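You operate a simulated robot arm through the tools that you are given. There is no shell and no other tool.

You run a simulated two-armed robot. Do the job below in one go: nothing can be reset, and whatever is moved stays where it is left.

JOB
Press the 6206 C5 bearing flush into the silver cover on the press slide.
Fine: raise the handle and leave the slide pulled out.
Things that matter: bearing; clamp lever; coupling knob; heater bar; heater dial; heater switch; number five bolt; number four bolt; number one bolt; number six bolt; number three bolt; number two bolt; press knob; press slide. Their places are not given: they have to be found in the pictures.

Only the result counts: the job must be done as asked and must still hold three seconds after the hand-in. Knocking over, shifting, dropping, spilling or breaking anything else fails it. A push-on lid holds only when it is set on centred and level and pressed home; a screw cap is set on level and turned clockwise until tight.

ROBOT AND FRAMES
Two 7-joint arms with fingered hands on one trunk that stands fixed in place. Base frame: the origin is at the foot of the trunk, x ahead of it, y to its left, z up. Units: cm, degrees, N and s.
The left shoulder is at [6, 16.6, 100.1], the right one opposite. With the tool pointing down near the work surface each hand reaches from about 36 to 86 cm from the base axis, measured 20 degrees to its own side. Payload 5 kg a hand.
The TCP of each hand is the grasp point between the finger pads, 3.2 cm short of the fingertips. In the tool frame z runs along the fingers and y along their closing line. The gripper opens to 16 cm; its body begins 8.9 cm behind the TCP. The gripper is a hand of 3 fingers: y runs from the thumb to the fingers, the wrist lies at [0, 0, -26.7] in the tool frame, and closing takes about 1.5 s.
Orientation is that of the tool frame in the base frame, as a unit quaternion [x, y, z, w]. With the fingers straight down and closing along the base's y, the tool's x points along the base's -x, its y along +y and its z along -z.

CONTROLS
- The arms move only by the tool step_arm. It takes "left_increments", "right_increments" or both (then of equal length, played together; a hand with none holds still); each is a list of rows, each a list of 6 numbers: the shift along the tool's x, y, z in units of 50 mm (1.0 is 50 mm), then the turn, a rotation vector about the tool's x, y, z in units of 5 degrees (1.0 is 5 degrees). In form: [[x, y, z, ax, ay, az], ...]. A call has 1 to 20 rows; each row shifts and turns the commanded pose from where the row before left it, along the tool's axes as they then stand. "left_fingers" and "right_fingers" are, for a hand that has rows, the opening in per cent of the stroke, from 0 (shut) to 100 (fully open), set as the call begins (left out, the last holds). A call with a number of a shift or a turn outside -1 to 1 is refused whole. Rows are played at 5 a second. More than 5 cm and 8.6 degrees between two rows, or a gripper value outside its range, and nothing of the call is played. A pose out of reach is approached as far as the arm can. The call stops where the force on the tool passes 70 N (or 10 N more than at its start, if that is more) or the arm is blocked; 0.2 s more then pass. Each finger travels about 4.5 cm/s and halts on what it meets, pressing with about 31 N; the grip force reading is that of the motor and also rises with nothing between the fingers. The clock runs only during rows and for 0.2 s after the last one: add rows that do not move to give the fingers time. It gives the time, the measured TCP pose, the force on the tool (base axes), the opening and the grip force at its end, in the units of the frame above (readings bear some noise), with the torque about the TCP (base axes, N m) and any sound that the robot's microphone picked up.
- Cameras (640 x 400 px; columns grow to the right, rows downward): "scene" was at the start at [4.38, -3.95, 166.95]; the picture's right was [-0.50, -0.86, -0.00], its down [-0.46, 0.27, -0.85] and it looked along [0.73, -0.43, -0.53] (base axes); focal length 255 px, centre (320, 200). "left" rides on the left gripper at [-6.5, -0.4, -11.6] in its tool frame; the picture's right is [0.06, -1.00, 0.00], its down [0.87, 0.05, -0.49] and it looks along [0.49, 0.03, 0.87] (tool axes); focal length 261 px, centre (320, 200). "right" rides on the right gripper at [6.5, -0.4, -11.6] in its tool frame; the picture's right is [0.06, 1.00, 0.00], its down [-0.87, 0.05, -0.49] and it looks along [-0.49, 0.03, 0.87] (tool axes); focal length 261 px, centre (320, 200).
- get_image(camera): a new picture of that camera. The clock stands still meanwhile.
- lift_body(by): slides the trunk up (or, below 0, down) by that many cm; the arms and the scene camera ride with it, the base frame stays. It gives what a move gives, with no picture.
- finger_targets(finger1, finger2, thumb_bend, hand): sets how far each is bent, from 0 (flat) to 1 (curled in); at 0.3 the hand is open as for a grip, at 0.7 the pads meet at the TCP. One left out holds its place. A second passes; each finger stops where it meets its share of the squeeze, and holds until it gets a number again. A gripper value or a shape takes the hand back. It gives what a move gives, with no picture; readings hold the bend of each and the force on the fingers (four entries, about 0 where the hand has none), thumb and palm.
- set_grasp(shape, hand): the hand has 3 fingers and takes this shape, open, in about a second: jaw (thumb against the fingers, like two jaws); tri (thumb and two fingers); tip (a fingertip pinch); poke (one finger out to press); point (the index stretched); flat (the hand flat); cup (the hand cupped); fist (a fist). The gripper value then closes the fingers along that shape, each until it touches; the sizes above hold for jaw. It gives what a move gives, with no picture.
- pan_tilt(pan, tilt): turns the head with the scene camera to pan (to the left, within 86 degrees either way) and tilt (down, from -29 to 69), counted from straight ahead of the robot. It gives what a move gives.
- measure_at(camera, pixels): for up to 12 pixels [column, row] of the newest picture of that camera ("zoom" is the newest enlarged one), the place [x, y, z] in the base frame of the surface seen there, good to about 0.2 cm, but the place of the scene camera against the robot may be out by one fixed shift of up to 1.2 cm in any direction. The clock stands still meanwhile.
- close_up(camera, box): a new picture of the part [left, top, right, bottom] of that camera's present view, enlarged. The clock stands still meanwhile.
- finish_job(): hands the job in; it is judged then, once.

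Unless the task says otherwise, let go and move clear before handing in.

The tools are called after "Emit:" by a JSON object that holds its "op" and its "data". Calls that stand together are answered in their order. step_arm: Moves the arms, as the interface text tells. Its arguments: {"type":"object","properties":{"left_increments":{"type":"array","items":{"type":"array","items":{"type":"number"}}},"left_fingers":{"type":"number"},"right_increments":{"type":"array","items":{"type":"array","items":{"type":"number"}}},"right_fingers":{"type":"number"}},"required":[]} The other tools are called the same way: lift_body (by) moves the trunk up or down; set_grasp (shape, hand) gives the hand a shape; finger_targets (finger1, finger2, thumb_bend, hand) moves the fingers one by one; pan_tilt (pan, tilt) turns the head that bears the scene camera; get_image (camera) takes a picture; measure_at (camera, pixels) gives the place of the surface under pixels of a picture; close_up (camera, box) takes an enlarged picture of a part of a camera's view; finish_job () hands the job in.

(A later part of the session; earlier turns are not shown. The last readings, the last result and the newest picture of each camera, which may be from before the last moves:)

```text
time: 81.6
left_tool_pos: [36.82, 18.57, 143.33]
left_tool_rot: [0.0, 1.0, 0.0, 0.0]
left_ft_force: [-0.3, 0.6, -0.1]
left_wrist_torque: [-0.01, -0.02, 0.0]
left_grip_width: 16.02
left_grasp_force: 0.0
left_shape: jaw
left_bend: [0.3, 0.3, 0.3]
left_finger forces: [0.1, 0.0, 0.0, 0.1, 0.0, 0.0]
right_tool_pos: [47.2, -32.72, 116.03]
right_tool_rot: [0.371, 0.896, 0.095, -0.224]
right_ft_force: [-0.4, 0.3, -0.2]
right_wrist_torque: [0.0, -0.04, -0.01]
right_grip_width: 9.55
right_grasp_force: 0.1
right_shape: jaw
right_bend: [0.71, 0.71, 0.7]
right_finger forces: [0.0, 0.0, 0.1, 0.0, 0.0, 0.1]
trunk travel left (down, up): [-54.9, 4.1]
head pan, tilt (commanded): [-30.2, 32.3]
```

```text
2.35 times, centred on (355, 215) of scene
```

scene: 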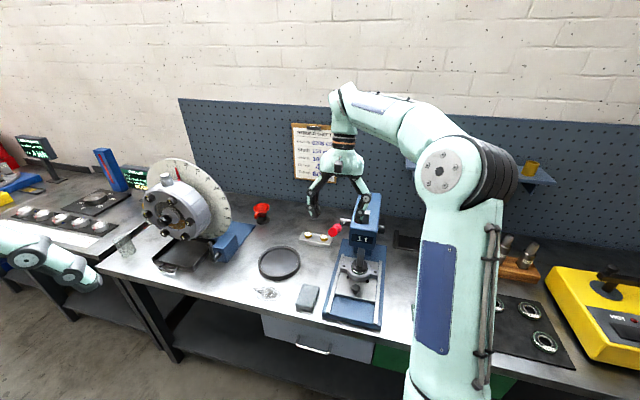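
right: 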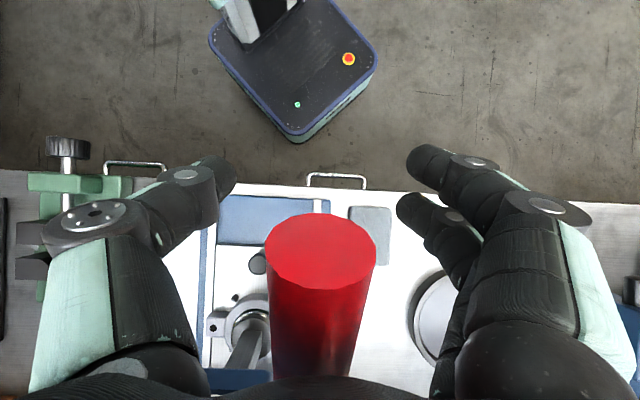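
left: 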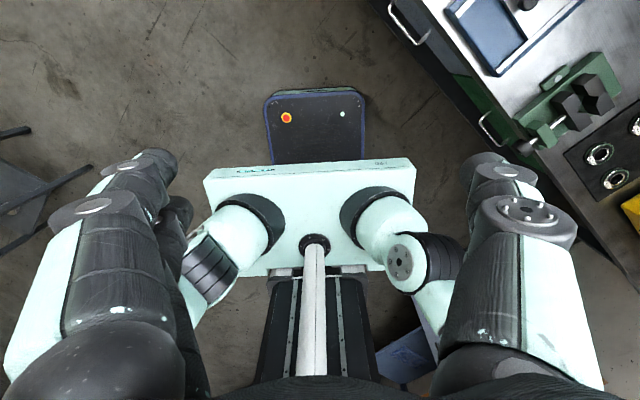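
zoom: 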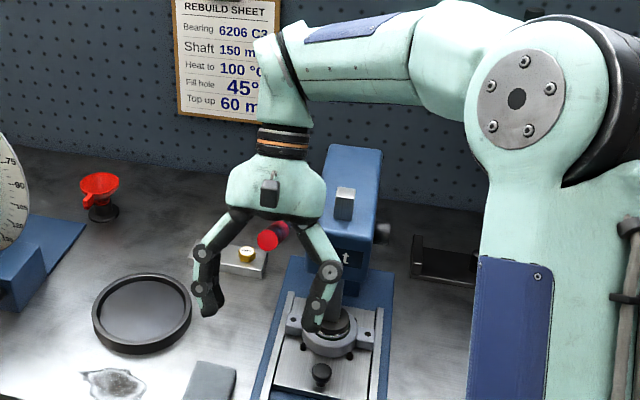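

The hand is squarely over the handle (scene zoom shows the red grip under the palm). I'll now rotate the hand about the handle's pivot in 4° steps to press it down.

Emit:
{"op": "step_arm", "data": {"right_increments": [[-0.103, 0, 0.3, 0, -0.8, 0], [-0.103, 0, 0.3, 0, -0.8, 0], [0, 0, 0, 0, 0, 0]]}}

Emit:
{"op": "get_image", "data": {"camera": "right"}}

Emit:
{"op": "close_up", "data": {"camera": "scene", "box": [325, 235, 395, 300]}}

```text
time: 82.4
left_tool_pos: [36.95, 18.58, 143.39]
left_tool_rot: [0.0, 1.0, 0.0, 0.0]
left_ft_force: [0.5, -0.6, 0.8]
left_wrist_torque: [0.01, 0.0, -0.01]
left_grip_width: 16.01
left_grasp_force: 0.0
left_shape: jaw
left_bend: [0.3, 0.3, 0.3]
left_finger forces: [0.1, 0.0, 0.0, 0.0, 0.0, 0.1]
right_tool_pos: [46.83, -32.6, 112.59]
right_tool_rot: [0.377, 0.91, 0.068, -0.161]
right_ft_force: [2.9, -0.7, 1.3]
right_wrist_torque: [-0.01, 0.2, 0.03]
right_grip_width: 9.59
right_grasp_force: 0.2
right_shape: jaw
right_bend: [0.71, 0.71, 0.7]
right_finger forces: [0.0, 0.1, 0.0, 0.0, 0.0, 2.1]
trunk travel left (down, up): [-54.9, 4.1]
head pan, tilt (commanded): [-30.2, 32.3]
```

```text
taken
```

right: 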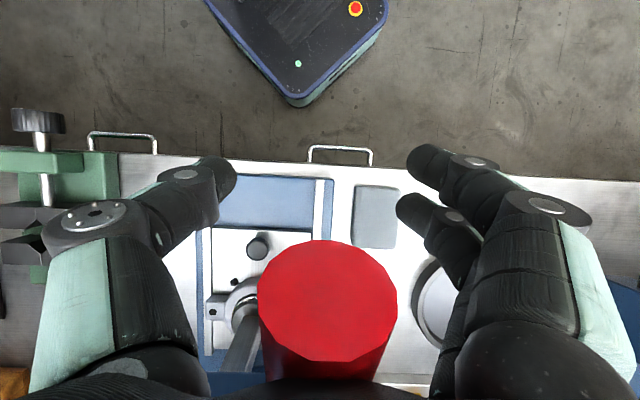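

```text
6.15 times, centred on (360, 268) of scene
```

zoom: 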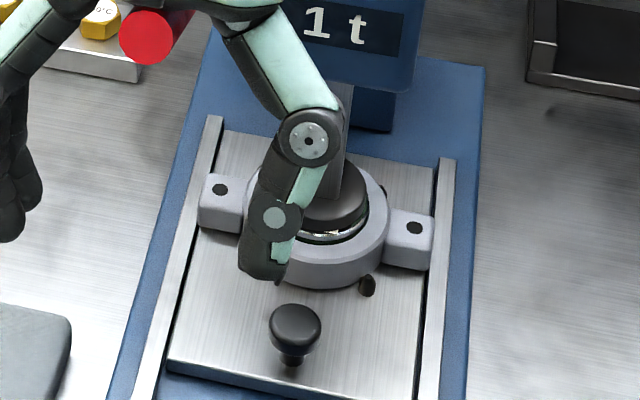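

The palm has met the handle (palm 2 N). Continuing the press in 4° steps.

Emit:
{"op": "step_arm", "data": {"right_increments": [[-0.103, 0, 0.3, 0, -0.8, 0], [-0.103, 0, 0.3, 0, -0.8, 0], [0, 0, 0, 0, 0, 0]]}}

Emit:
{"op": "close_up", "data": {"camera": "scene", "box": [325, 235, 395, 300]}}

Emit:
{"op": "get_image", "data": {"camera": "right"}}

```text
time: 83.2
left_tool_pos: [36.69, 18.52, 143.32]
left_tool_rot: [0.0, 1.0, 0.0, 0.001]
left_ft_force: [-0.2, 0.1, -0.2]
left_wrist_torque: [-0.02, -0.04, -0.03]
left_grip_width: 15.96
left_grasp_force: 0.1
left_shape: jaw
left_bend: [0.3, 0.3, 0.3]
left_finger forces: [0.0, 0.0, 0.0, 0.1, 0.0, 0.1]
right_tool_pos: [46.96, -32.6, 109.46]
right_tool_rot: [0.381, 0.919, 0.04, -0.096]
right_ft_force: [0.5, 0.6, 2.5]
right_wrist_torque: [-0.13, 0.02, 0.02]
right_grip_width: 9.57
right_grasp_force: 0.1
right_shape: jaw
right_bend: [0.71, 0.71, 0.7]
right_finger forces: [0.0, 0.1, 0.0, 0.1, 0.1, 2.2]
trunk travel left (down, up): [-54.9, 4.1]
head pan, tilt (commanded): [-30.2, 32.3]
```

```text
6.15 times, centred on (360, 268) of scene
```

zoom: 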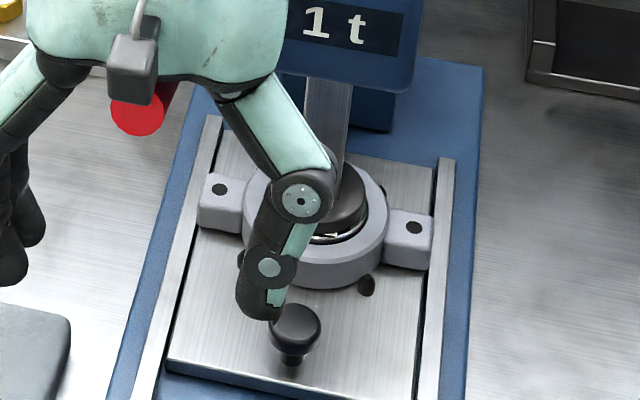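

```text
taken
```

right: 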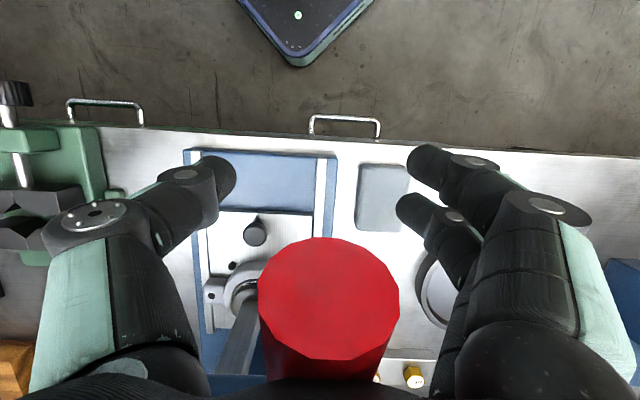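

Force is still tiny (2.5 N) while the pusher keeps descending. Two more steps.

Emit:
{"op": "step_arm", "data": {"right_increments": [[-0.103, 0, 0.3, 0, -0.8, 0], [-0.103, 0, 0.3, 0, -0.8, 0], [0, 0, 0, 0, 0, 0]]}}

Emit:
{"op": "close_up", "data": {"camera": "scene", "box": [325, 235, 395, 300]}}

Emit:
{"op": "get_image", "data": {"camera": "right"}}

```text
time: 84.0
left_tool_pos: [36.87, 18.55, 143.18]
left_tool_rot: [0.0, 1.0, 0.001, 0.0]
left_ft_force: [0.4, 0.7, 0.1]
left_wrist_torque: [0.02, -0.01, 0.02]
left_grip_width: 16.02
left_grasp_force: 0.1
left_shape: jaw
left_bend: [0.3, 0.3, 0.3]
left_finger forces: [0.0, 0.0, 0.0, 0.0, 0.0, 0.1]
right_tool_pos: [47.14, -33.05, 106.38]
right_tool_rot: [0.384, 0.923, 0.014, -0.033]
right_ft_force: [1.0, 0.4, 1.7]
right_wrist_torque: [-0.08, 0.08, -0.01]
right_grip_width: 9.56
right_grasp_force: 0.1
right_shape: jaw
right_bend: [0.71, 0.71, 0.7]
right_finger forces: [0.0, 0.0, 0.1, 0.0, 0.0, 2.1]
trunk travel left (down, up): [-54.9, 4.1]
head pan, tilt (commanded): [-30.2, 32.3]
```

```text
6.15 times, centred on (360, 268) of scene
```

zoom: 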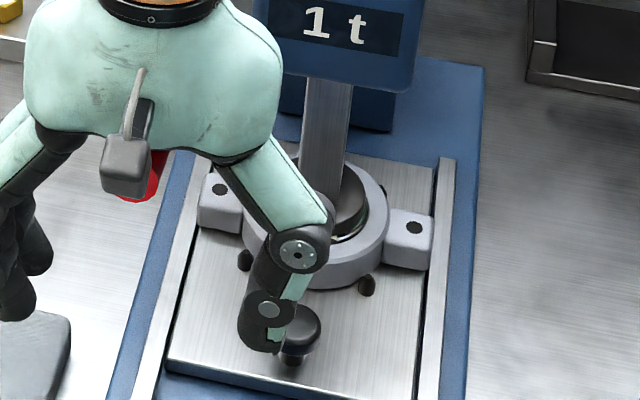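

```text
taken
```

right: 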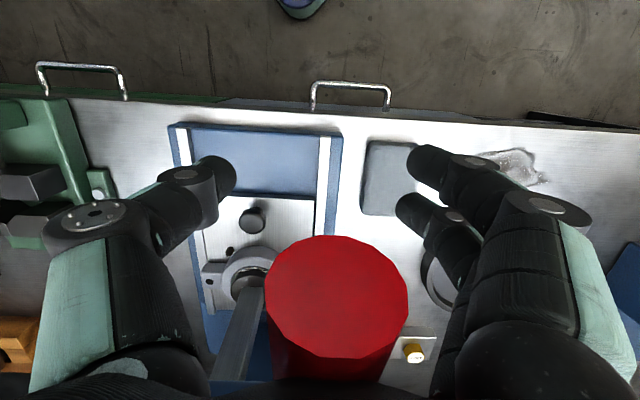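

I'll check the pusher and bearing height in the right camera at (250,270).

Emit:
{"op": "close_up", "data": {"camera": "right", "box": [190, 220, 310, 330]}}

Emit:
{"op": "measure_at", "data": {"camera": "right", "pixels": [[232, 268], [248, 252], [245, 285], [250, 288], [236, 285], [228, 280], [244, 268], [335, 300], [330, 250]]}}

```text
3.64 times, centred on (250, 275) of right
```

zoom: 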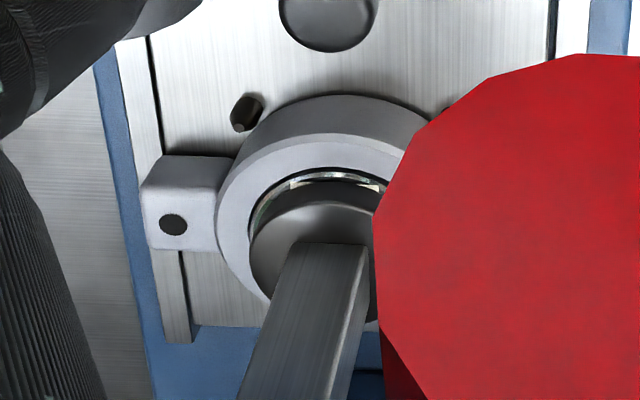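

```text
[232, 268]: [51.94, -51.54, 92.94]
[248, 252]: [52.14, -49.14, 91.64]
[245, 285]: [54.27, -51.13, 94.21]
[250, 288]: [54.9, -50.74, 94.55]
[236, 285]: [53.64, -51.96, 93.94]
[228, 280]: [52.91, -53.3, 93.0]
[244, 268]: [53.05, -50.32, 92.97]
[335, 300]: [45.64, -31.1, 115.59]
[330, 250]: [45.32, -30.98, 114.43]
```

The pusher has brought the bearing nearly level with the ring. I'll keep pressing until a stop is felt.

Emit:
{"op": "step_arm", "data": {"right_increments": [[-0.103, 0, 0.3, 0, -0.8, 0], [-0.052, 0, 0.15, 0, -0.4, 0], [0, 0, 0, 0, 0, 0]]}}

Emit:
{"op": "get_image", "data": {"camera": "right"}}

Emit:
{"op": "close_up", "data": {"camera": "right", "box": [190, 210, 310, 320]}}

```text
time: 84.8
left_tool_pos: [36.76, 18.51, 143.31]
left_tool_rot: [0.001, 1.0, 0.0, 0.0]
left_ft_force: [-0.1, -0.6, 0.1]
left_wrist_torque: [0.01, 0.01, 0.03]
left_grip_width: 15.98
left_grasp_force: 0.1
left_shape: jaw
left_bend: [0.3, 0.3, 0.3]
left_finger forces: [0.0, 0.0, 0.0, 0.1, 0.1, 0.0]
right_tool_pos: [47.65, -33.57, 104.12]
right_tool_rot: [0.384, 0.923, -0.005, 0.016]
right_ft_force: [-2.2, 0.8, 4.4]
right_wrist_torque: [-0.02, -0.13, -0.03]
right_grip_width: 9.56
right_grasp_force: 0.0
right_shape: jaw
right_bend: [0.71, 0.71, 0.7]
right_finger forces: [0.0, 0.1, 0.0, 0.0, 0.0, 3.3]
trunk travel left (down, up): [-54.9, 4.1]
head pan, tilt (commanded): [-30.2, 32.3]
```

```text
taken
```

right: 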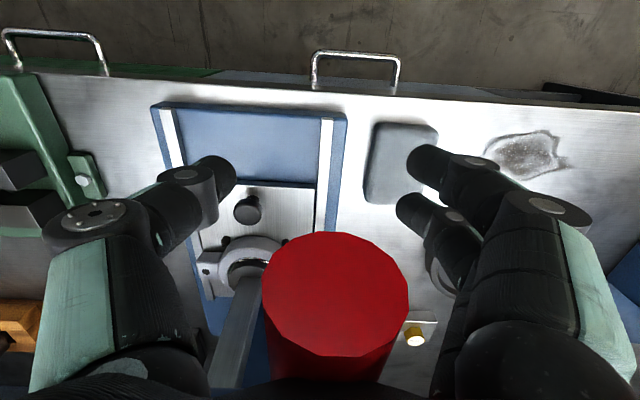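

```text
3.64 times, centred on (250, 265) of right
```

zoom: 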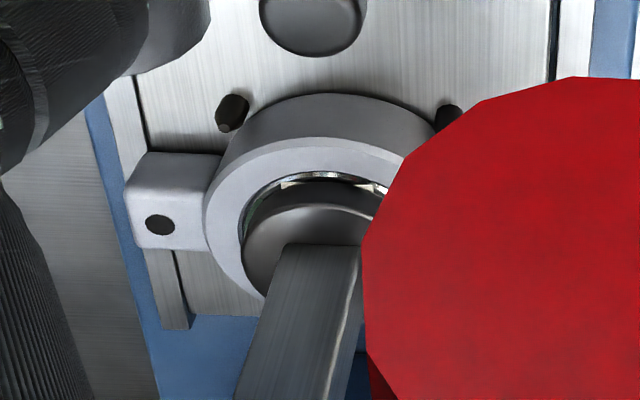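

Force is 4 N, palm 3 N; handle near horizontal. I continue in finer steps, watching for the stop.

Emit:
{"op": "step_arm", "data": {"right_increments": [[-0.077, 0, 0.225, 0, -0.6, 0], [-0.077, 0, 0.225, 0, -0.6, 0], [0, 0, 0, 0, 0, 0]]}}

Emit:
{"op": "close_up", "data": {"camera": "right", "box": [190, 200, 310, 310]}}

Emit:
{"op": "close_up", "data": {"camera": "scene", "box": [300, 170, 400, 320]}}

```text
time: 85.3
left_tool_pos: [36.42, 18.52, 143.52]
left_tool_rot: [0.0, 1.0, 0.0, 0.002]
left_ft_force: [0.6, 0.0, 0.9]
left_wrist_torque: [0.02, 0.0, -0.01]
left_grip_width: 15.98
left_grasp_force: 0.0
left_shape: jaw
left_bend: [0.3, 0.3, 0.3]
left_finger forces: [0.0, 0.0, 0.0, 0.0, 0.0, 0.0]
right_tool_pos: [48.64, -33.97, 103.79]
right_tool_rot: [0.384, 0.921, -0.016, 0.061]
right_ft_force: [-23.6, -5.6, 50.2]
right_wrist_torque: [1.48, -1.04, 0.6]
right_grip_width: 9.58
right_grasp_force: 0.1
right_shape: jaw
right_bend: [0.71, 0.71, 0.7]
right_finger forces: [0.1, 0.1, 0.0, 0.0, 0.0, 48.8]
trunk travel left (down, up): [-54.9, 4.1]
head pan, tilt (commanded): [-30.2, 32.3]
stopped in row 2 (right hand): the force on the tool passed its limit at 87 N (the readings are from after the stop); the commanded pose is now the measured one
```

```text
3.64 times, centred on (250, 255) of right
```

zoom: 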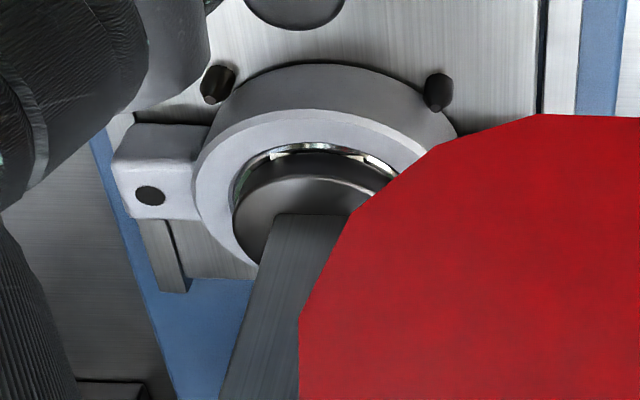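

```text
2.67 times, centred on (350, 245) of scene
```

zoom: 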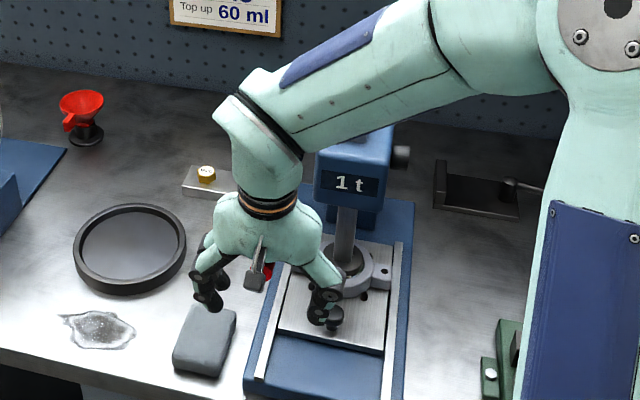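

A firm stop: 87 N peak, palm 49 N. I'll measure the bearing, pusher and ring heights to see if it's flush.

Emit:
{"op": "close_up", "data": {"camera": "right", "box": [215, 225, 275, 275]}}

Emit:
{"op": "measure_at", "data": {"camera": "zoom", "pixels": [[250, 160], [350, 160], [450, 190], [160, 250], [300, 100], [120, 200], [300, 250], [200, 250], [420, 240], [270, 180], [380, 178], [480, 130]]}}

```text
8.00 times, centred on (245, 250) of right
```

zoom: 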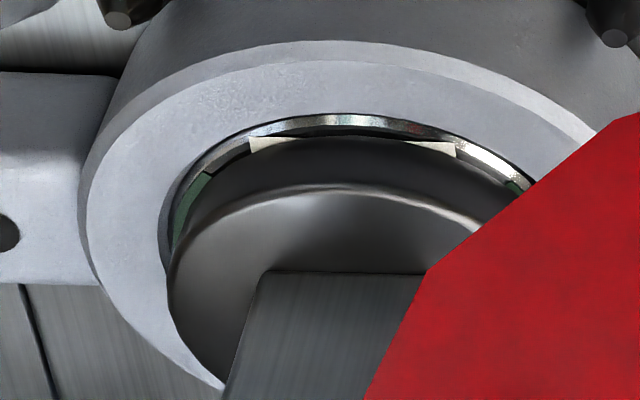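

```text
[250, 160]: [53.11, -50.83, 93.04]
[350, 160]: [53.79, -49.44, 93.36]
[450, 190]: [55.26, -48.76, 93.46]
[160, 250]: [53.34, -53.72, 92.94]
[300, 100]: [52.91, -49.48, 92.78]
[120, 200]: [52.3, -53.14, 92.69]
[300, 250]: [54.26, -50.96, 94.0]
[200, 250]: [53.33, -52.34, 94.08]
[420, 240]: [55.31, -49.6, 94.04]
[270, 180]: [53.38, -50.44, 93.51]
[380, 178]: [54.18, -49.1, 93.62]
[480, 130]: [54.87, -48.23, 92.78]
```

The bearing's rim now appears level with the ring (z≈92.9–93.0). I'll measure the handle's angle and press again a little to confirm it's truly at the stop.

Emit:
{"op": "get_image", "data": {"camera": "right"}}

Emit:
{"op": "measure_at", "data": {"camera": "right", "pixels": [[335, 290], [335, 245], [335, 335], [290, 290], [380, 290], [249, 236], [240, 243]]}}

Emit:
{"op": "step_arm", "data": {"right_increments": [[0, 0, 0.04, 0, 0, 0], [0, 0, 0.04, 0, 0, 0], [0, 0, 0.04, 0, 0, 0], [0, 0, 0, 0, 0, 0]]}}

Emit:
{"op": "get_image", "data": {"camera": "right"}}

```text
taken
```

right: 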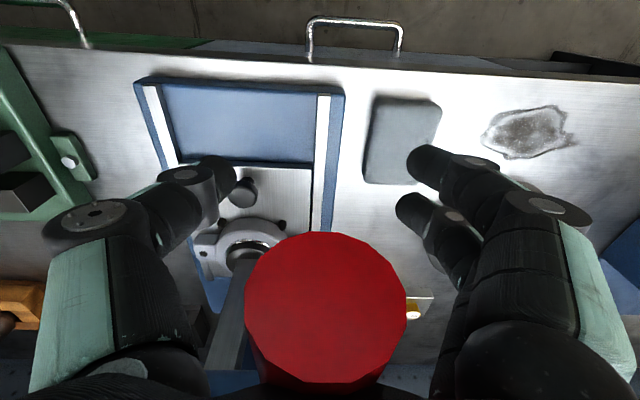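

```text
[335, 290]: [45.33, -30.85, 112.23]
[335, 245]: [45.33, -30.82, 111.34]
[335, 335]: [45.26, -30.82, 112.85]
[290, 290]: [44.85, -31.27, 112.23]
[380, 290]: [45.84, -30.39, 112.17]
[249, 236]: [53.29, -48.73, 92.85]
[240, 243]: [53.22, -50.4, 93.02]
```

```text
time: 85.7
left_tool_pos: [36.46, 19.0, 143.29]
left_tool_rot: [-0.003, 1.0, -0.001, 0.0]
left_ft_force: [0.3, 0.7, -0.7]
left_wrist_torque: [-0.03, 0.05, 0.04]
left_grip_width: 16.01
left_grasp_force: 0.0
left_shape: jaw
left_bend: [0.3, 0.3, 0.3]
left_finger forces: [0.0, 0.0, 0.0, 0.1, 0.1, 0.1]
right_tool_pos: [49.34, -33.78, 103.72]
right_tool_rot: [0.382, 0.922, -0.015, 0.065]
right_ft_force: [-10.8, -4.4, 39.9]
right_wrist_torque: [1.11, -0.11, 0.32]
right_grip_width: 9.61
right_grasp_force: 0.0
right_shape: jaw
right_bend: [0.71, 0.71, 0.7]
right_finger forces: [0.0, 0.0, 0.0, 0.1, 0.0, 34.5]
trunk travel left (down, up): [-54.9, 4.1]
head pan, tilt (commanded): [-30.2, 32.3]
stopped in row 1 (right hand): the force on the tool passed its limit at 74 N (the readings are from after the stop); the commanded pose is now the measured one
```

```text
taken
```

right: 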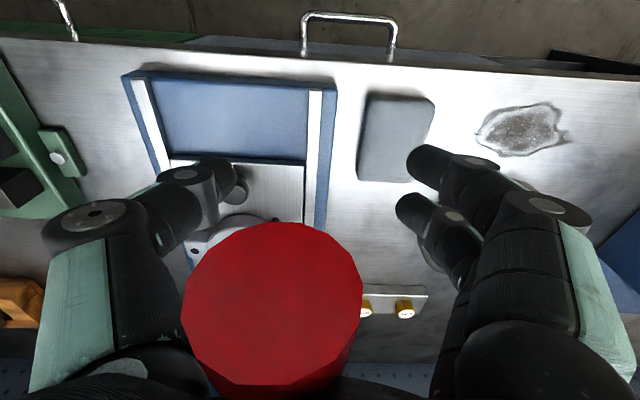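

The handle's end face is now vertical at z 112.2, i.e. the handle is exactly horizontal and won't go further, so the stroke is complete. I'll lift the hand straight off the handle and inspect.

Emit:
{"op": "step_arm", "data": {"right_increments": [[0, -0.05, -0.2, 0, 0, 0], [0, -0.05, -0.6, 0, 0, 0], [0, 0, -0.8, 0, 0, 0], [0, 0, -0.8, 0, 0, 0], [0, 0, -0.8, 0, 0, 0], [0, 0, 0, 0, 0, 0], [0, 0, 0, 0, 0, 0]]}}

Emit:
{"op": "get_image", "data": {"camera": "right"}}

Emit:
{"op": "get_image", "data": {"camera": "scene"}}

```text
time: 87.3
left_tool_pos: [36.69, 18.9, 143.33]
left_tool_rot: [-0.002, 1.0, 0.001, 0.0]
left_ft_force: [0.4, 0.0, 0.0]
left_wrist_torque: [0.01, 0.0, -0.01]
left_grip_width: 16.0
left_grasp_force: 0.0
left_shape: jaw
left_bend: [0.3, 0.3, 0.3]
left_finger forces: [0.0, 0.0, 0.0, 0.0, 0.0, 0.0]
right_tool_pos: [47.44, -32.89, 119.67]
right_tool_rot: [0.382, 0.922, -0.015, 0.062]
right_ft_force: [0.8, -0.3, -0.1]
right_wrist_torque: [0.01, -0.01, -0.01]
right_grip_width: 9.56
right_grasp_force: 0.0
right_shape: jaw
right_bend: [0.71, 0.71, 0.7]
right_finger forces: [0.0, 0.0, 0.0, 0.0, 0.1, 0.1]
trunk travel left (down, up): [-54.9, 4.1]
head pan, tilt (commanded): [-30.2, 32.3]
```

```text
taken
```

right: 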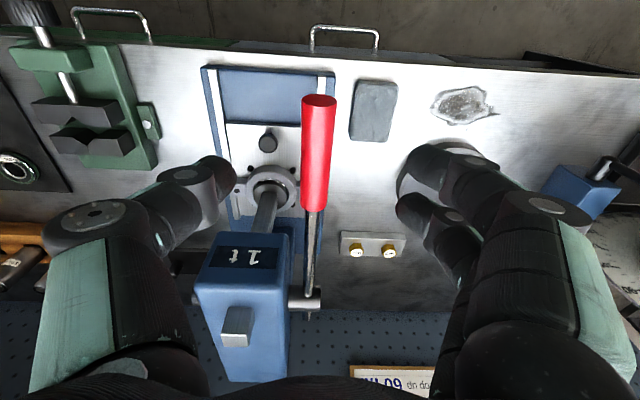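

```text
taken
```

scene: 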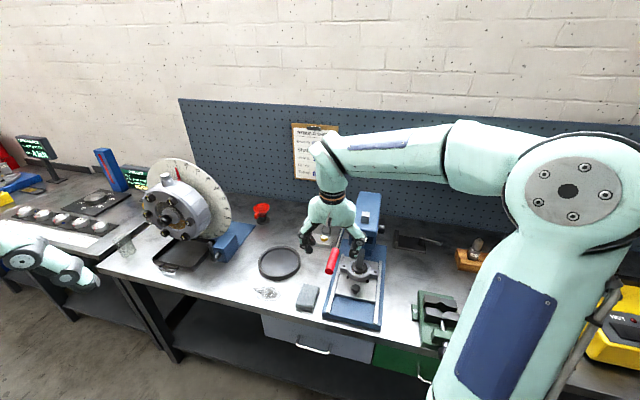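

The handle stays horizontal. I'll zoom on the cover/bearing and handle to check.

Emit:
{"op": "close_up", "data": {"camera": "right", "box": [230, 150, 320, 230]}}

Emit:
{"op": "measure_at", "data": {"camera": "right", "pixels": [[318, 100], [318, 115], [317, 150], [314, 190], [311, 230], [309, 280], [308, 300], [304, 150], [331, 150], [267, 183], [262, 190], [250, 185]]}}

Emit:
{"op": "close_up", "data": {"camera": "scene", "box": [325, 235, 395, 300]}}

```text
5.00 times, centred on (275, 190) of right
```

zoom: 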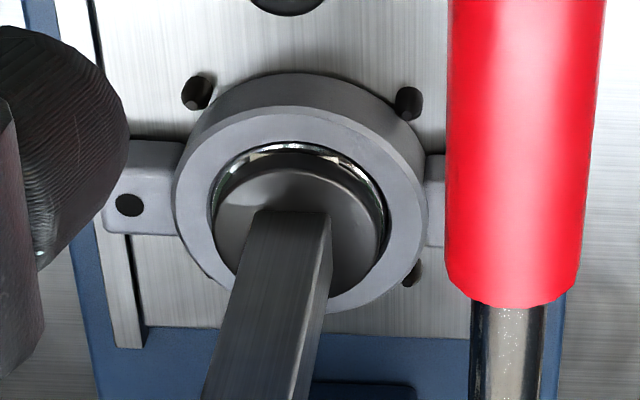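

```text
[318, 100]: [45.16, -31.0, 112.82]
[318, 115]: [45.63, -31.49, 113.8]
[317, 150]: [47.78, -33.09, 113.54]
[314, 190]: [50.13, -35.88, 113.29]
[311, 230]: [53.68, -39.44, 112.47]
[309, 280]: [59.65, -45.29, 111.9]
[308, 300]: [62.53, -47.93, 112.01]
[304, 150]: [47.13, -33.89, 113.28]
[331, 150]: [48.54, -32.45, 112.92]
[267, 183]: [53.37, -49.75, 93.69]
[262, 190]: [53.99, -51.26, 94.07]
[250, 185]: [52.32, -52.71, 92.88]
```

```text
6.15 times, centred on (360, 268) of scene
```

zoom: 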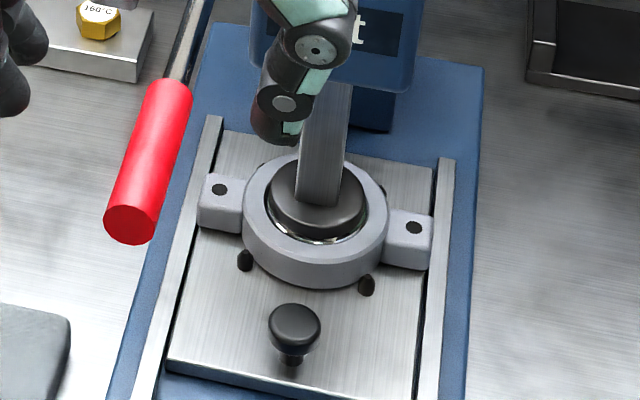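

The bearing looks flush around the pusher. Now I'll raise the handle: set up a pinch at its end from the front at 35° lean.

Emit:
{"op": "step_arm", "data": {"right_increments": [[0, 0, 0, 0, -1, 0], [0, 0, 0, 0, -1, 0], [0, 0, 0, 0, -1, 0], [0, 0, 0, 0, -1, 0], [0, 0, 0, 0, -1, 0], [0, 0, 0, 0, -0.6, 0], [0.452, 0, -0.488, 0, 0, 0], [0.452, 0, -0.488, 0, 0, 0], [0, 0, 0, 0, 0, 0], [0, 0, 0, 0, 0, 0]], "right_fingers": 45}}

Emit:
{"op": "get_image", "data": {"camera": "right"}}

```text
time: 89.5
left_tool_pos: [36.8, 18.85, 143.28]
left_tool_rot: [-0.002, 1.0, 0.0, 0.0]
left_ft_force: [-0.2, 0.6, -0.7]
left_wrist_torque: [0.03, -0.02, -0.02]
left_grip_width: 15.96
left_grasp_force: 0.2
left_shape: jaw
left_bend: [0.3, 0.3, 0.3]
left_finger forces: [0.0, 0.1, 0.1, 0.1, 0.0, 0.0]
right_tool_pos: [42.48, -28.51, 121.0]
right_tool_rot: [0.367, 0.88, -0.108, 0.282]
right_ft_force: [0.3, 0.4, 0.2]
right_wrist_torque: [0.04, -0.04, 0.02]
right_grip_width: 7.24
right_grasp_force: 0.1
right_shape: jaw
right_bend: [0.73, 0.73, 0.7]
right_finger forces: [0.0, 0.0, 0.1, 0.0, 0.0, 0.0]
trunk travel left (down, up): [-54.9, 4.1]
head pan, tilt (commanded): [-30.2, 32.3]
```

```text
taken
```

right: 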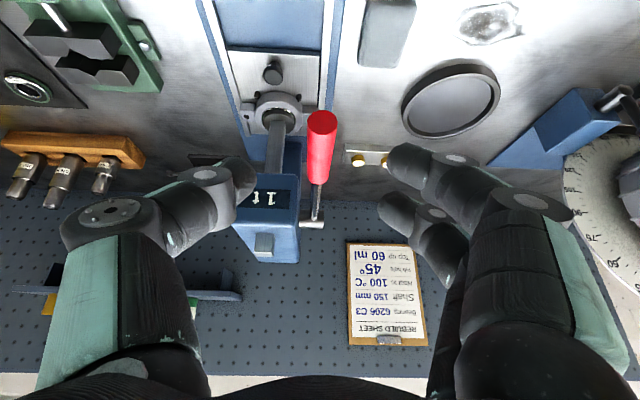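

The handle end is at (322,125), in line with the hand. I'll advance 9 cm along the tool with a 0.3 cm sideways correction and pinch.

Emit:
{"op": "step_arm", "data": {"right_increments": [[0, 0.02, 0.5, 0, 0, 0], [0, 0.02, 0.5, 0, 0, 0], [0, 0.02, 0.5, 0, 0, 0], [0, 0, 0.3, 0, 0, 0], [0, 0, 0, 0, 0, 0]]}}

Emit:
{"op": "get_image", "data": {"camera": "right"}}

```text
time: 90.7
left_tool_pos: [36.72, 18.75, 143.29]
left_tool_rot: [-0.002, 1.0, 0.0, 0.0]
left_ft_force: [-0.8, 0.5, 0.3]
left_wrist_torque: [-0.02, -0.01, -0.02]
left_grip_width: 16.01
left_grasp_force: 0.1
left_shape: jaw
left_bend: [0.3, 0.3, 0.3]
left_finger forces: [0.0, 0.1, 0.1, 0.0, 0.0, 0.1]
right_tool_pos: [46.53, -31.74, 113.49]
right_tool_rot: [0.367, 0.879, -0.108, 0.283]
right_ft_force: [0.0, 0.7, -0.6]
right_wrist_torque: [0.01, 0.01, -0.01]
right_grip_width: 7.25
right_grasp_force: 0.0
right_shape: jaw
right_bend: [0.73, 0.73, 0.7]
right_finger forces: [0.0, 0.1, 0.0, 0.0, 0.0, 0.1]
trunk travel left (down, up): [-54.9, 4.1]
head pan, tilt (commanded): [-30.2, 32.3]
```

```text
taken
```

right: 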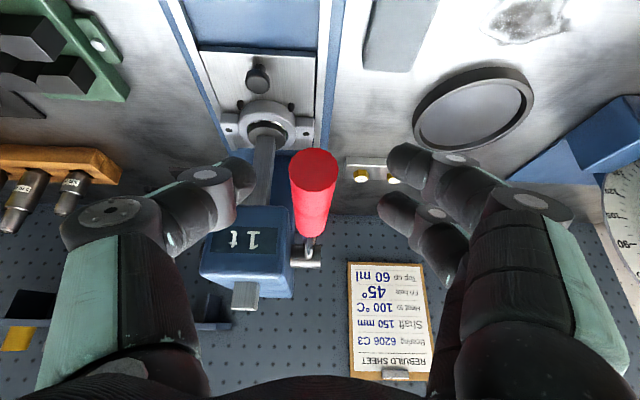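

The red grip is between thumb and fingers. Closing.

Emit:
{"op": "step_arm", "data": {"right_increments": [[0, -0.03, 0, 0, 0, 0], [0, 0, 0, 0, 0, 0], [0, 0, 0, 0, 0, 0], [0, 0, 0, 0, 0, 0], [0, 0, 0, 0, 0, 0], [0, 0, 0, 0, 0, 0], [0, 0, 0, 0, 0, 0]], "right_fingers": 3}}

Emit:
{"op": "get_image", "data": {"camera": "right"}}

```text
time: 92.3
left_tool_pos: [36.75, 18.77, 143.36]
left_tool_rot: [-0.001, 1.0, 0.0, 0.0]
left_ft_force: [-0.4, 0.5, -0.3]
left_wrist_torque: [0.01, -0.02, -0.01]
left_grip_width: 16.0
left_grasp_force: 0.1
left_shape: jaw
left_bend: [0.3, 0.3, 0.3]
left_finger forces: [0.0, 0.0, 0.0, 0.0, 0.1, 0.0]
right_tool_pos: [46.54, -31.99, 113.41]
right_tool_rot: [0.368, 0.879, -0.109, 0.283]
right_ft_force: [-0.7, -4.3, -0.8]
right_wrist_torque: [-0.15, -0.01, -0.02]
right_grip_width: 1.22
right_grasp_force: 31.0
right_shape: jaw
right_bend: [0.7, 0.72, 0.7]
right_finger forces: [10.4, 14.5, 0.0, 0.1, 27.5, 0.0]
trunk travel left (down, up): [-54.9, 4.1]
head pan, tilt (commanded): [-30.2, 32.3]
```

```text
taken
```

right: 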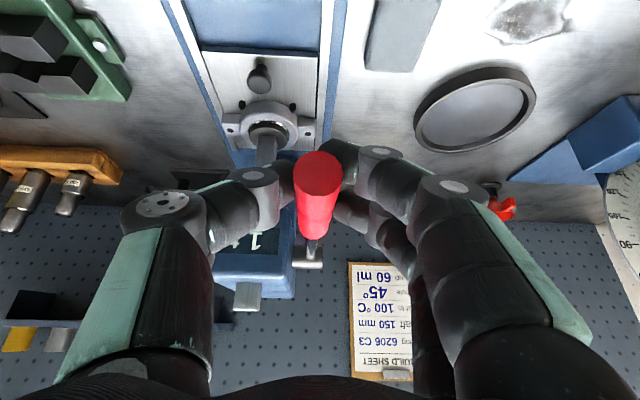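

Pinch is firm (10/14/27 N). A circle fit through three handle poses gives the pivot at about 79.4 cm out, z 110.9, radius 23 cm at my grip. I'll raise along that arc, four 4° steps first.

Emit:
{"op": "step_arm", "data": {"right_increments": [[-0.206, 0, -0.246, 0, 0, 0], [-0.223, 0, -0.231, 0, 0, 0], [-0.239, 0, -0.215, 0, 0, 0], [-0.253, 0, -0.198, 0, 0, 0], [0, 0, 0, 0, 0, 0]]}}

Emit:
{"op": "get_image", "data": {"camera": "right"}}

```text
time: 93.5
left_tool_pos: [36.71, 18.69, 143.32]
left_tool_rot: [-0.001, 1.0, 0.0, -0.001]
left_ft_force: [-0.1, 0.9, 0.2]
left_wrist_torque: [0.03, -0.04, -0.01]
left_grip_width: 16.02
left_grasp_force: 0.0
left_shape: jaw
left_bend: [0.3, 0.3, 0.3]
left_finger forces: [0.1, 0.1, 0.0, 0.0, 0.0, 0.0]
right_tool_pos: [47.25, -32.91, 119.63]
right_tool_rot: [0.367, 0.88, -0.108, 0.283]
right_ft_force: [-0.7, -3.2, -0.7]
right_wrist_torque: [-0.02, 0.08, 0.05]
right_grip_width: 1.12
right_grasp_force: 31.4
right_shape: jaw
right_bend: [0.71, 0.72, 0.71]
right_finger forces: [7.2, 17.4, 0.0, 0.0, 24.7, 0.1]
trunk travel left (down, up): [-54.9, 4.1]
head pan, tilt (commanded): [-30.2, 32.3]
```

```text
taken
```

right: 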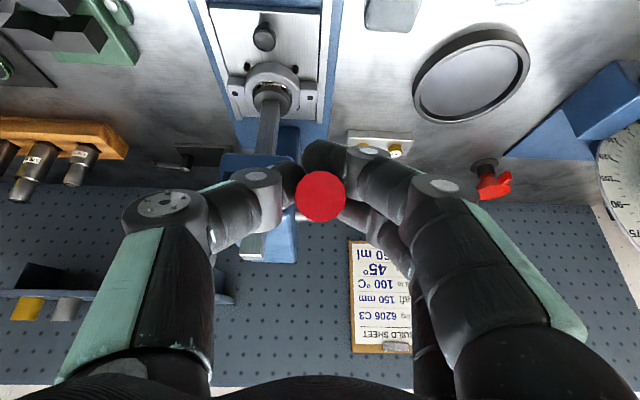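

The handle is rising (now ~71°). Continuing four more steps.

Emit:
{"op": "step_arm", "data": {"right_increments": [[-0.266, 0, -0.18, 0, 0, 0], [-0.278, 0, -0.16, 0, 0, 0], [-0.289, 0, -0.141, 0, 0, 0], [-0.298, 0, -0.12, 0, 0, 0], [0, 0, 0, 0, 0, 0]]}}

Emit:
{"op": "get_image", "data": {"camera": "right"}}

```text
time: 94.7
left_tool_pos: [36.88, 18.59, 143.29]
left_tool_rot: [-0.002, 1.0, 0.0, 0.0]
left_ft_force: [0.9, 0.1, -0.2]
left_wrist_torque: [0.0, -0.04, -0.04]
left_grip_width: 15.99
left_grasp_force: 0.2
left_shape: jaw
left_bend: [0.3, 0.3, 0.3]
left_finger forces: [0.0, 0.0, 0.0, 0.0, 0.1, 0.0]
right_tool_pos: [49.3, -35.13, 125.27]
right_tool_rot: [0.368, 0.879, -0.109, 0.282]
right_ft_force: [1.4, -10.3, -9.1]
right_wrist_torque: [0.08, 0.13, -0.01]
right_grip_width: 0.92
right_grasp_force: 31.3
right_shape: jaw
right_bend: [0.72, 0.71, 0.71]
right_finger forces: [0.0, 14.7, 0.0, 0.0, 22.1, 0.0]
trunk travel left (down, up): [-54.9, 4.1]
head pan, tilt (commanded): [-30.2, 32.3]
```

```text
taken
```

right: 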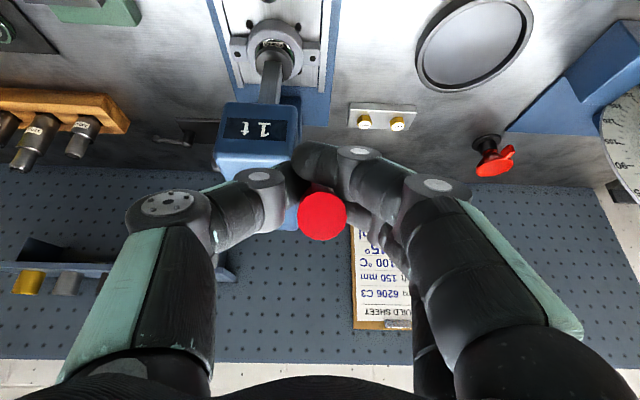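

Finger 1 lost contact; the handle is slipping away toward the press side. I'll measure the handle end to know its angle.

Emit:
{"op": "measure_at", "data": {"camera": "right", "pixels": [[322, 216], [322, 200], [322, 232], [306, 216], [338, 216], [318, 188]]}}

Emit:
{"op": "close_up", "data": {"camera": "right", "box": [240, 10, 310, 100]}}

```text
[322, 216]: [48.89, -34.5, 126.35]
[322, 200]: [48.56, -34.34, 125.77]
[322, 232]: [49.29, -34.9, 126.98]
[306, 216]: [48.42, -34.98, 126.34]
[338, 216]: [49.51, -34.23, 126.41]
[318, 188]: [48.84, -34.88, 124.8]
```

```text
4.44 times, centred on (275, 55) of right
```

zoom: 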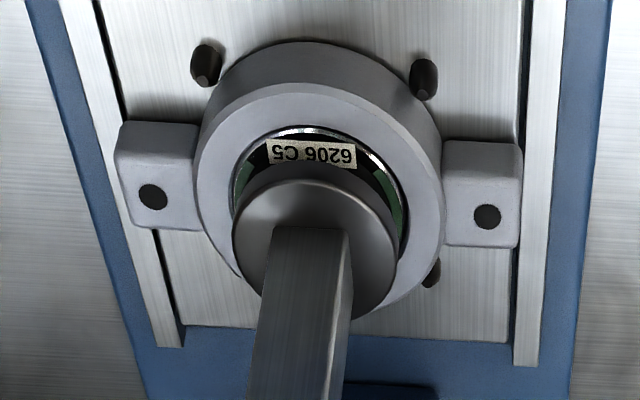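

The handle is at 53° and the bearing rim looks flush with the cover in the zoom. Finger 1 is behind the handle and pushes it along, so I continue the arc while gently rotating the hand.

Emit:
{"op": "step_arm", "data": {"right_increments": [[-0.288, 0, -0.11, 0, -0.5, 0], [-0.298, 0, -0.075, 0, -0.5, 0], [-0.305, 0, -0.039, 0, -0.5, 0], [-0.307, 0, -0.003, 0, -0.5, 0], [0, 0, 0, 0, 0, 0]]}}

Emit:
{"op": "get_image", "data": {"camera": "right"}}

```text
time: 95.9
left_tool_pos: [36.91, 18.67, 143.33]
left_tool_rot: [-0.001, 1.0, 0.0, 0.001]
left_ft_force: [-0.7, 0.3, -0.1]
left_wrist_torque: [0.03, 0.0, -0.01]
left_grip_width: 16.0
left_grasp_force: 0.1
left_shape: jaw
left_bend: [0.3, 0.3, 0.3]
left_finger forces: [0.0, 0.0, 0.0, 0.0, 0.0, 0.1]
right_tool_pos: [52.07, -37.94, 129.91]
right_tool_rot: [0.356, 0.852, -0.14, 0.358]
right_ft_force: [4.0, -7.8, -14.8]
right_wrist_torque: [0.17, 0.26, -0.06]
right_grip_width: 0.81
right_grasp_force: 30.5
right_shape: jaw
right_bend: [0.72, 0.71, 0.71]
right_finger forces: [0.1, 12.8, 0.1, 0.1, 19.5, 0.0]
trunk travel left (down, up): [-54.9, 4.1]
head pan, tilt (commanded): [-30.2, 32.3]
```

```text
taken
```

right: 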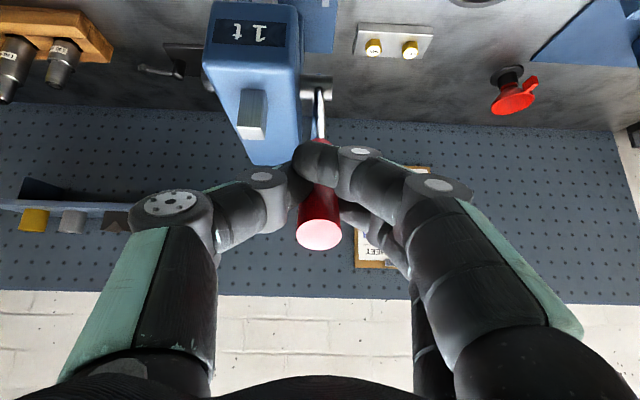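

It works: the handle is at about 37°. Continue four more steps along the arc.

Emit:
{"op": "step_arm", "data": {"right_increments": [[-0.302, 0, 0.056, 0, -0.5, 0], [-0.294, 0, 0.091, 0, -0.5, 0], [-0.282, 0, 0.125, 0, -0.5, 0], [-0.265, 0, 0.158, 0, -0.5, 0], [0, 0, 0, 0, 0, 0]]}}

Emit:
{"op": "get_image", "data": {"camera": "right"}}

Emit:
{"op": "measure_at", "data": {"camera": "right", "pixels": [[318, 250], [318, 240], [318, 260]]}}

```text
time: 97.1
left_tool_pos: [36.83, 18.73, 143.32]
left_tool_rot: [-0.001, 1.0, -0.001, 0.0]
left_ft_force: [-0.1, -0.8, 0.0]
left_wrist_torque: [0.04, -0.04, 0.04]
left_grip_width: 15.99
left_grasp_force: 0.1
left_shape: jaw
left_bend: [0.3, 0.3, 0.3]
left_finger forces: [0.0, 0.0, 0.1, 0.0, 0.1, 0.0]
right_tool_pos: [55.98, -41.79, 132.89]
right_tool_rot: [0.343, 0.817, -0.171, 0.431]
right_ft_force: [2.6, -1.5, -11.5]
right_wrist_torque: [0.19, 0.31, -0.02]
right_grip_width: 0.81
right_grasp_force: 31.2
right_shape: jaw
right_bend: [0.72, 0.71, 0.71]
right_finger forces: [0.0, 13.6, 0.1, 0.0, 19.4, 0.0]
trunk travel left (down, up): [-54.9, 4.1]
head pan, tilt (commanded): [-30.2, 32.3]
```

```text
taken
```

right: 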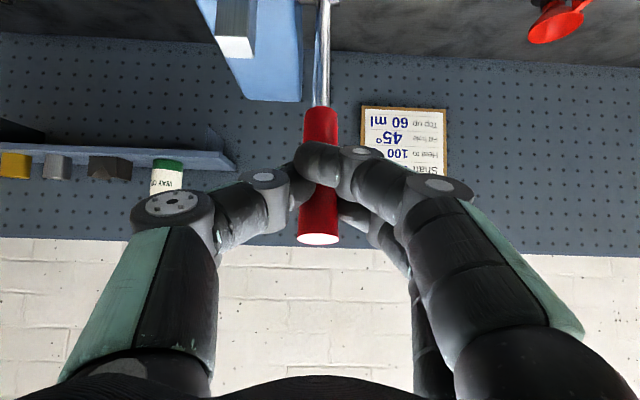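

```text
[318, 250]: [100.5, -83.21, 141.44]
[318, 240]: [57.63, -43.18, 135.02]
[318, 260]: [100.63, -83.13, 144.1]
```

The handle is at ~19°. Three more steps bring it back to its original 7° and against its upper stop.

Emit:
{"op": "step_arm", "data": {"right_increments": [[-0.239, 0, 0.198, 0, -0.5, 0], [-0.215, 0, 0.225, 0, -0.5, 0], [-0.202, 0, 0.249, 0, 0, 0], [0, 0, 0, 0, 0, 0]]}}

Emit:
{"op": "get_image", "data": {"camera": "right"}}

Emit:
{"op": "measure_at", "data": {"camera": "right", "pixels": [[318, 230], [318, 240], [318, 225], [320, 205], [320, 115]]}}

Emit:
{"op": "close_up", "data": {"camera": "scene", "box": [290, 140, 420, 300]}}

```text
time: 98.1
left_tool_pos: [36.68, 18.72, 143.32]
left_tool_rot: [-0.001, 1.0, 0.0, 0.0]
left_ft_force: [0.5, -0.8, -0.2]
left_wrist_torque: [-0.01, 0.0, -0.02]
left_grip_width: 16.0
left_grasp_force: 0.1
left_shape: jaw
left_bend: [0.3, 0.3, 0.3]
left_finger forces: [0.0, 0.0, 0.0, 0.0, 0.1, 0.1]
right_tool_pos: [59.1, -44.84, 133.72]
right_tool_rot: [0.335, 0.798, -0.185, 0.465]
right_ft_force: [-2.5, 5.9, -10.3]
right_wrist_torque: [0.16, 0.35, 0.06]
right_grip_width: 0.83
right_grasp_force: 30.8
right_shape: jaw
right_bend: [0.72, 0.71, 0.71]
right_finger forces: [0.0, 15.3, 0.0, 0.0, 24.0, 0.1]
trunk travel left (down, up): [-54.9, 4.1]
head pan, tilt (commanded): [-30.2, 32.3]
```

```text
taken
```

right: 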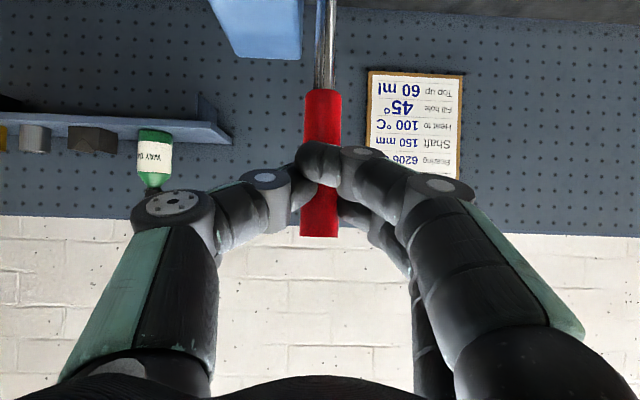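

```text
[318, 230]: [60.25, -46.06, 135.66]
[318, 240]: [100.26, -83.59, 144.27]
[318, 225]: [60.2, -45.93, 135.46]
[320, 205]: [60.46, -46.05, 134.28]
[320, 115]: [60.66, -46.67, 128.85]
```

```text
2.50 times, centred on (355, 220) of scene
```

zoom: 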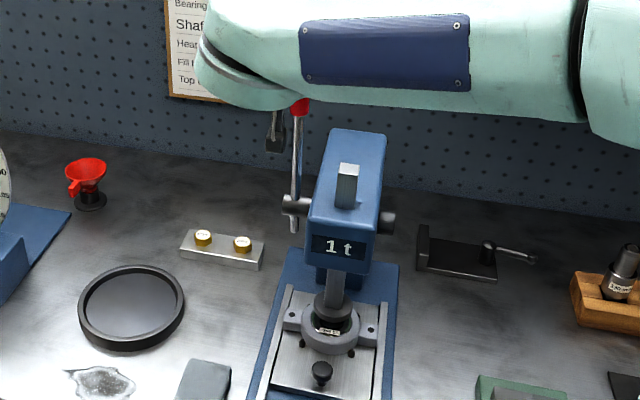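

The handle is back upright at its original place (front surface at u≈75.2). I'll nudge 0.4 cm more to confirm the upper stop, then release.

Emit:
{"op": "step_arm", "data": {"right_increments": [[-0.04, 0, 0.07, 0, 0, 0], [0, 0, 0, 0, 0, 0]]}}

Emit:
{"op": "close_up", "data": {"camera": "scene", "box": [325, 235, 395, 300]}}

```text
time: 98.7
left_tool_pos: [36.51, 18.95, 143.34]
left_tool_rot: [-0.001, 1.0, -0.001, 0.002]
left_ft_force: [0.5, -0.1, 0.6]
left_wrist_torque: [-0.02, 0.01, 0.02]
left_grip_width: 15.98
left_grasp_force: 0.0
left_shape: jaw
left_bend: [0.3, 0.3, 0.3]
left_finger forces: [0.1, 0.0, 0.0, 0.0, 0.0, 0.0]
right_tool_pos: [59.04, -45.11, 133.94]
right_tool_rot: [0.335, 0.798, -0.184, 0.465]
right_ft_force: [-20.0, 17.0, -14.1]
right_wrist_torque: [0.28, 0.53, -0.04]
right_grip_width: 0.88
right_grasp_force: 30.7
right_shape: jaw
right_bend: [0.72, 0.71, 0.72]
right_finger forces: [0.1, 17.5, 0.1, 0.0, 39.1, 0.0]
trunk travel left (down, up): [-54.9, 4.1]
head pan, tilt (commanded): [-30.2, 32.3]
```

```text
6.15 times, centred on (360, 268) of scene
```

zoom: 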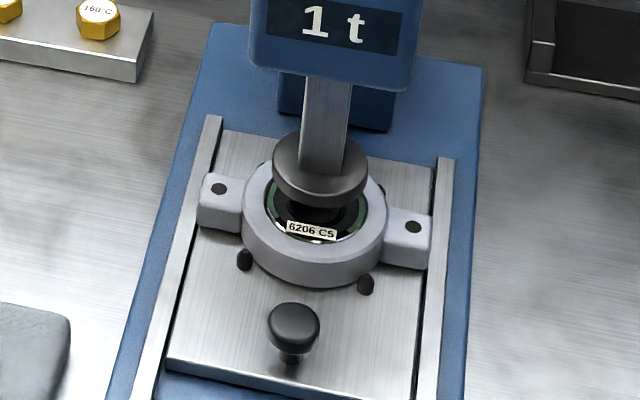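

The stop is confirmed (26 N back-force, no motion) and the zoom shows the bearing flush with the ram up. I'll open the fingers and retreat from the handle.

Emit:
{"op": "step_arm", "data": {"right_increments": [[0, 0, 0, 0, 0, 0], [0, 0, 0, 0, 0, 0], [0, 0, 0, 0, 0, 0], [0, 0, 0, 0, 0, 0], [0, 0, 0, 0, 0, 0], [0, 0, -0.3, 0, 0, 0], [0, 0, -0.6, 0, 0, 0], [0, 0, -0.8, 0, 0, 0], [0, 0, -0.8, 0, 0, 0], [0, 0, 0, 0, 0, 0]], "right_fingers": 50}}

Emit:
{"op": "get_image", "data": {"camera": "right"}}

Emit:
{"op": "get_image", "data": {"camera": "scene"}}

```text
time: 100.9
left_tool_pos: [36.78, 18.73, 143.27]
left_tool_rot: [-0.002, 1.0, 0.001, 0.001]
left_ft_force: [0.4, -0.8, -0.4]
left_wrist_torque: [0.05, 0.04, 0.01]
left_grip_width: 15.98
left_grasp_force: 0.1
left_shape: jaw
left_bend: [0.3, 0.3, 0.3]
left_finger forces: [0.0, 0.0, 0.0, 0.1, 0.0, 0.0]
right_tool_pos: [51.74, -37.57, 140.01]
right_tool_rot: [0.335, 0.798, -0.186, 0.466]
right_ft_force: [-0.4, 0.4, -0.7]
right_wrist_torque: [0.0, 0.01, 0.02]
right_grip_width: 7.95
right_grasp_force: 0.0
right_shape: jaw
right_bend: [0.72, 0.72, 0.7]
right_finger forces: [0.0, 0.1, 0.1, 0.0, 0.0, 0.0]
trunk travel left (down, up): [-54.9, 4.1]
head pan, tilt (commanded): [-30.2, 32.3]
```

```text
taken
```

right: 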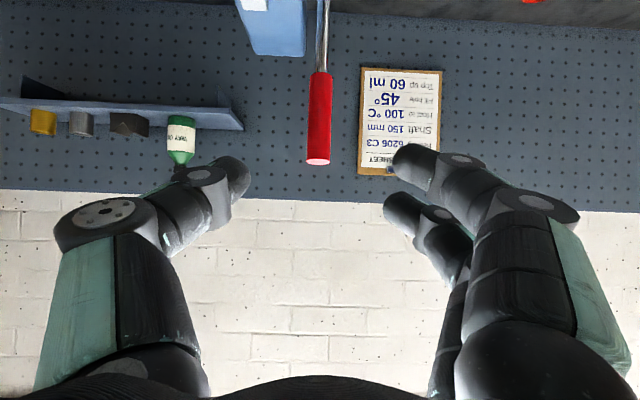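

```text
taken
```

scene: 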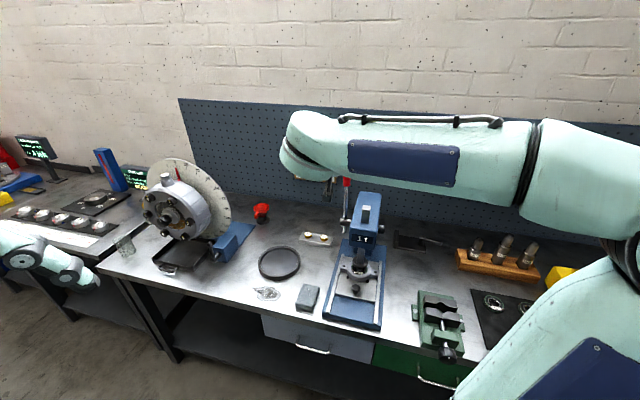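

The handle is upright and free. Now back to the slide: I rotate the hand to 25° lean and move in front of the slide's knob.

Emit:
{"op": "step_arm", "data": {"right_increments": [[0, 0, -0.4, 0, 1, 0], [0, 0, -0.4, 0, 1, 0], [0, 0, 0, 0, 1, 0], [0, 0, 0, 0, 1, 0], [0, 0, 0, 0, 1, 0], [0, 0, 0, 0, 1, 0], [0, 0, 0, 0, 1, 0], [0.4, -0.199, 0.65, 0, 0, 0], [0.4, -0.199, 0.65, 0, 0, 0], [0.4, -0.199, 0.65, 0, 0, 0], [0.4, -0.199, 0.65, 0, 0, 0], [0.4, -0.199, 0.65, 0, 0, 0], [0.4, -0.199, 0.65, 0, 0, 0], [0.4, -0.199, 0.65, 0, 0, 0], [0, 0, 0, 0, 0, 0], [0, 0, 0, 0, 0, 0]], "right_fingers": 42}}

Emit:
{"op": "get_image", "data": {"camera": "right"}}

```text
time: 104.3
left_tool_pos: [36.76, 18.8, 143.29]
left_tool_rot: [-0.001, 1.0, 0.0, 0.0]
left_ft_force: [0.2, 0.6, 0.1]
left_wrist_torque: [0.0, -0.02, 0.04]
left_grip_width: 15.98
left_grasp_force: 0.0
left_shape: jaw
left_bend: [0.3, 0.3, 0.3]
left_finger forces: [0.1, 0.1, 0.1, 0.0, 0.0, 0.0]
right_tool_pos: [42.29, -37.92, 115.63]
right_tool_rot: [0.375, 0.901, -0.077, 0.204]
right_ft_force: [0.5, 0.9, 0.4]
right_wrist_torque: [0.03, -0.02, -0.01]
right_grip_width: 6.76
right_grasp_force: 0.0
right_shape: jaw
right_bend: [0.73, 0.73, 0.7]
right_finger forces: [0.0, 0.0, 0.1, 0.1, 0.0, 0.1]
trunk travel left (down, up): [-54.9, 4.1]
head pan, tilt (commanded): [-30.2, 32.3]
```

```text
taken
```

right: 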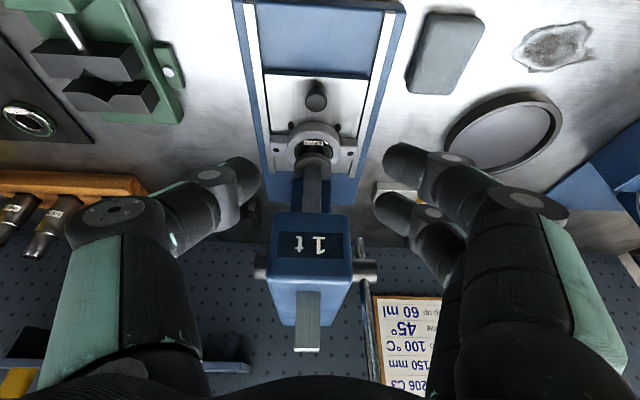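

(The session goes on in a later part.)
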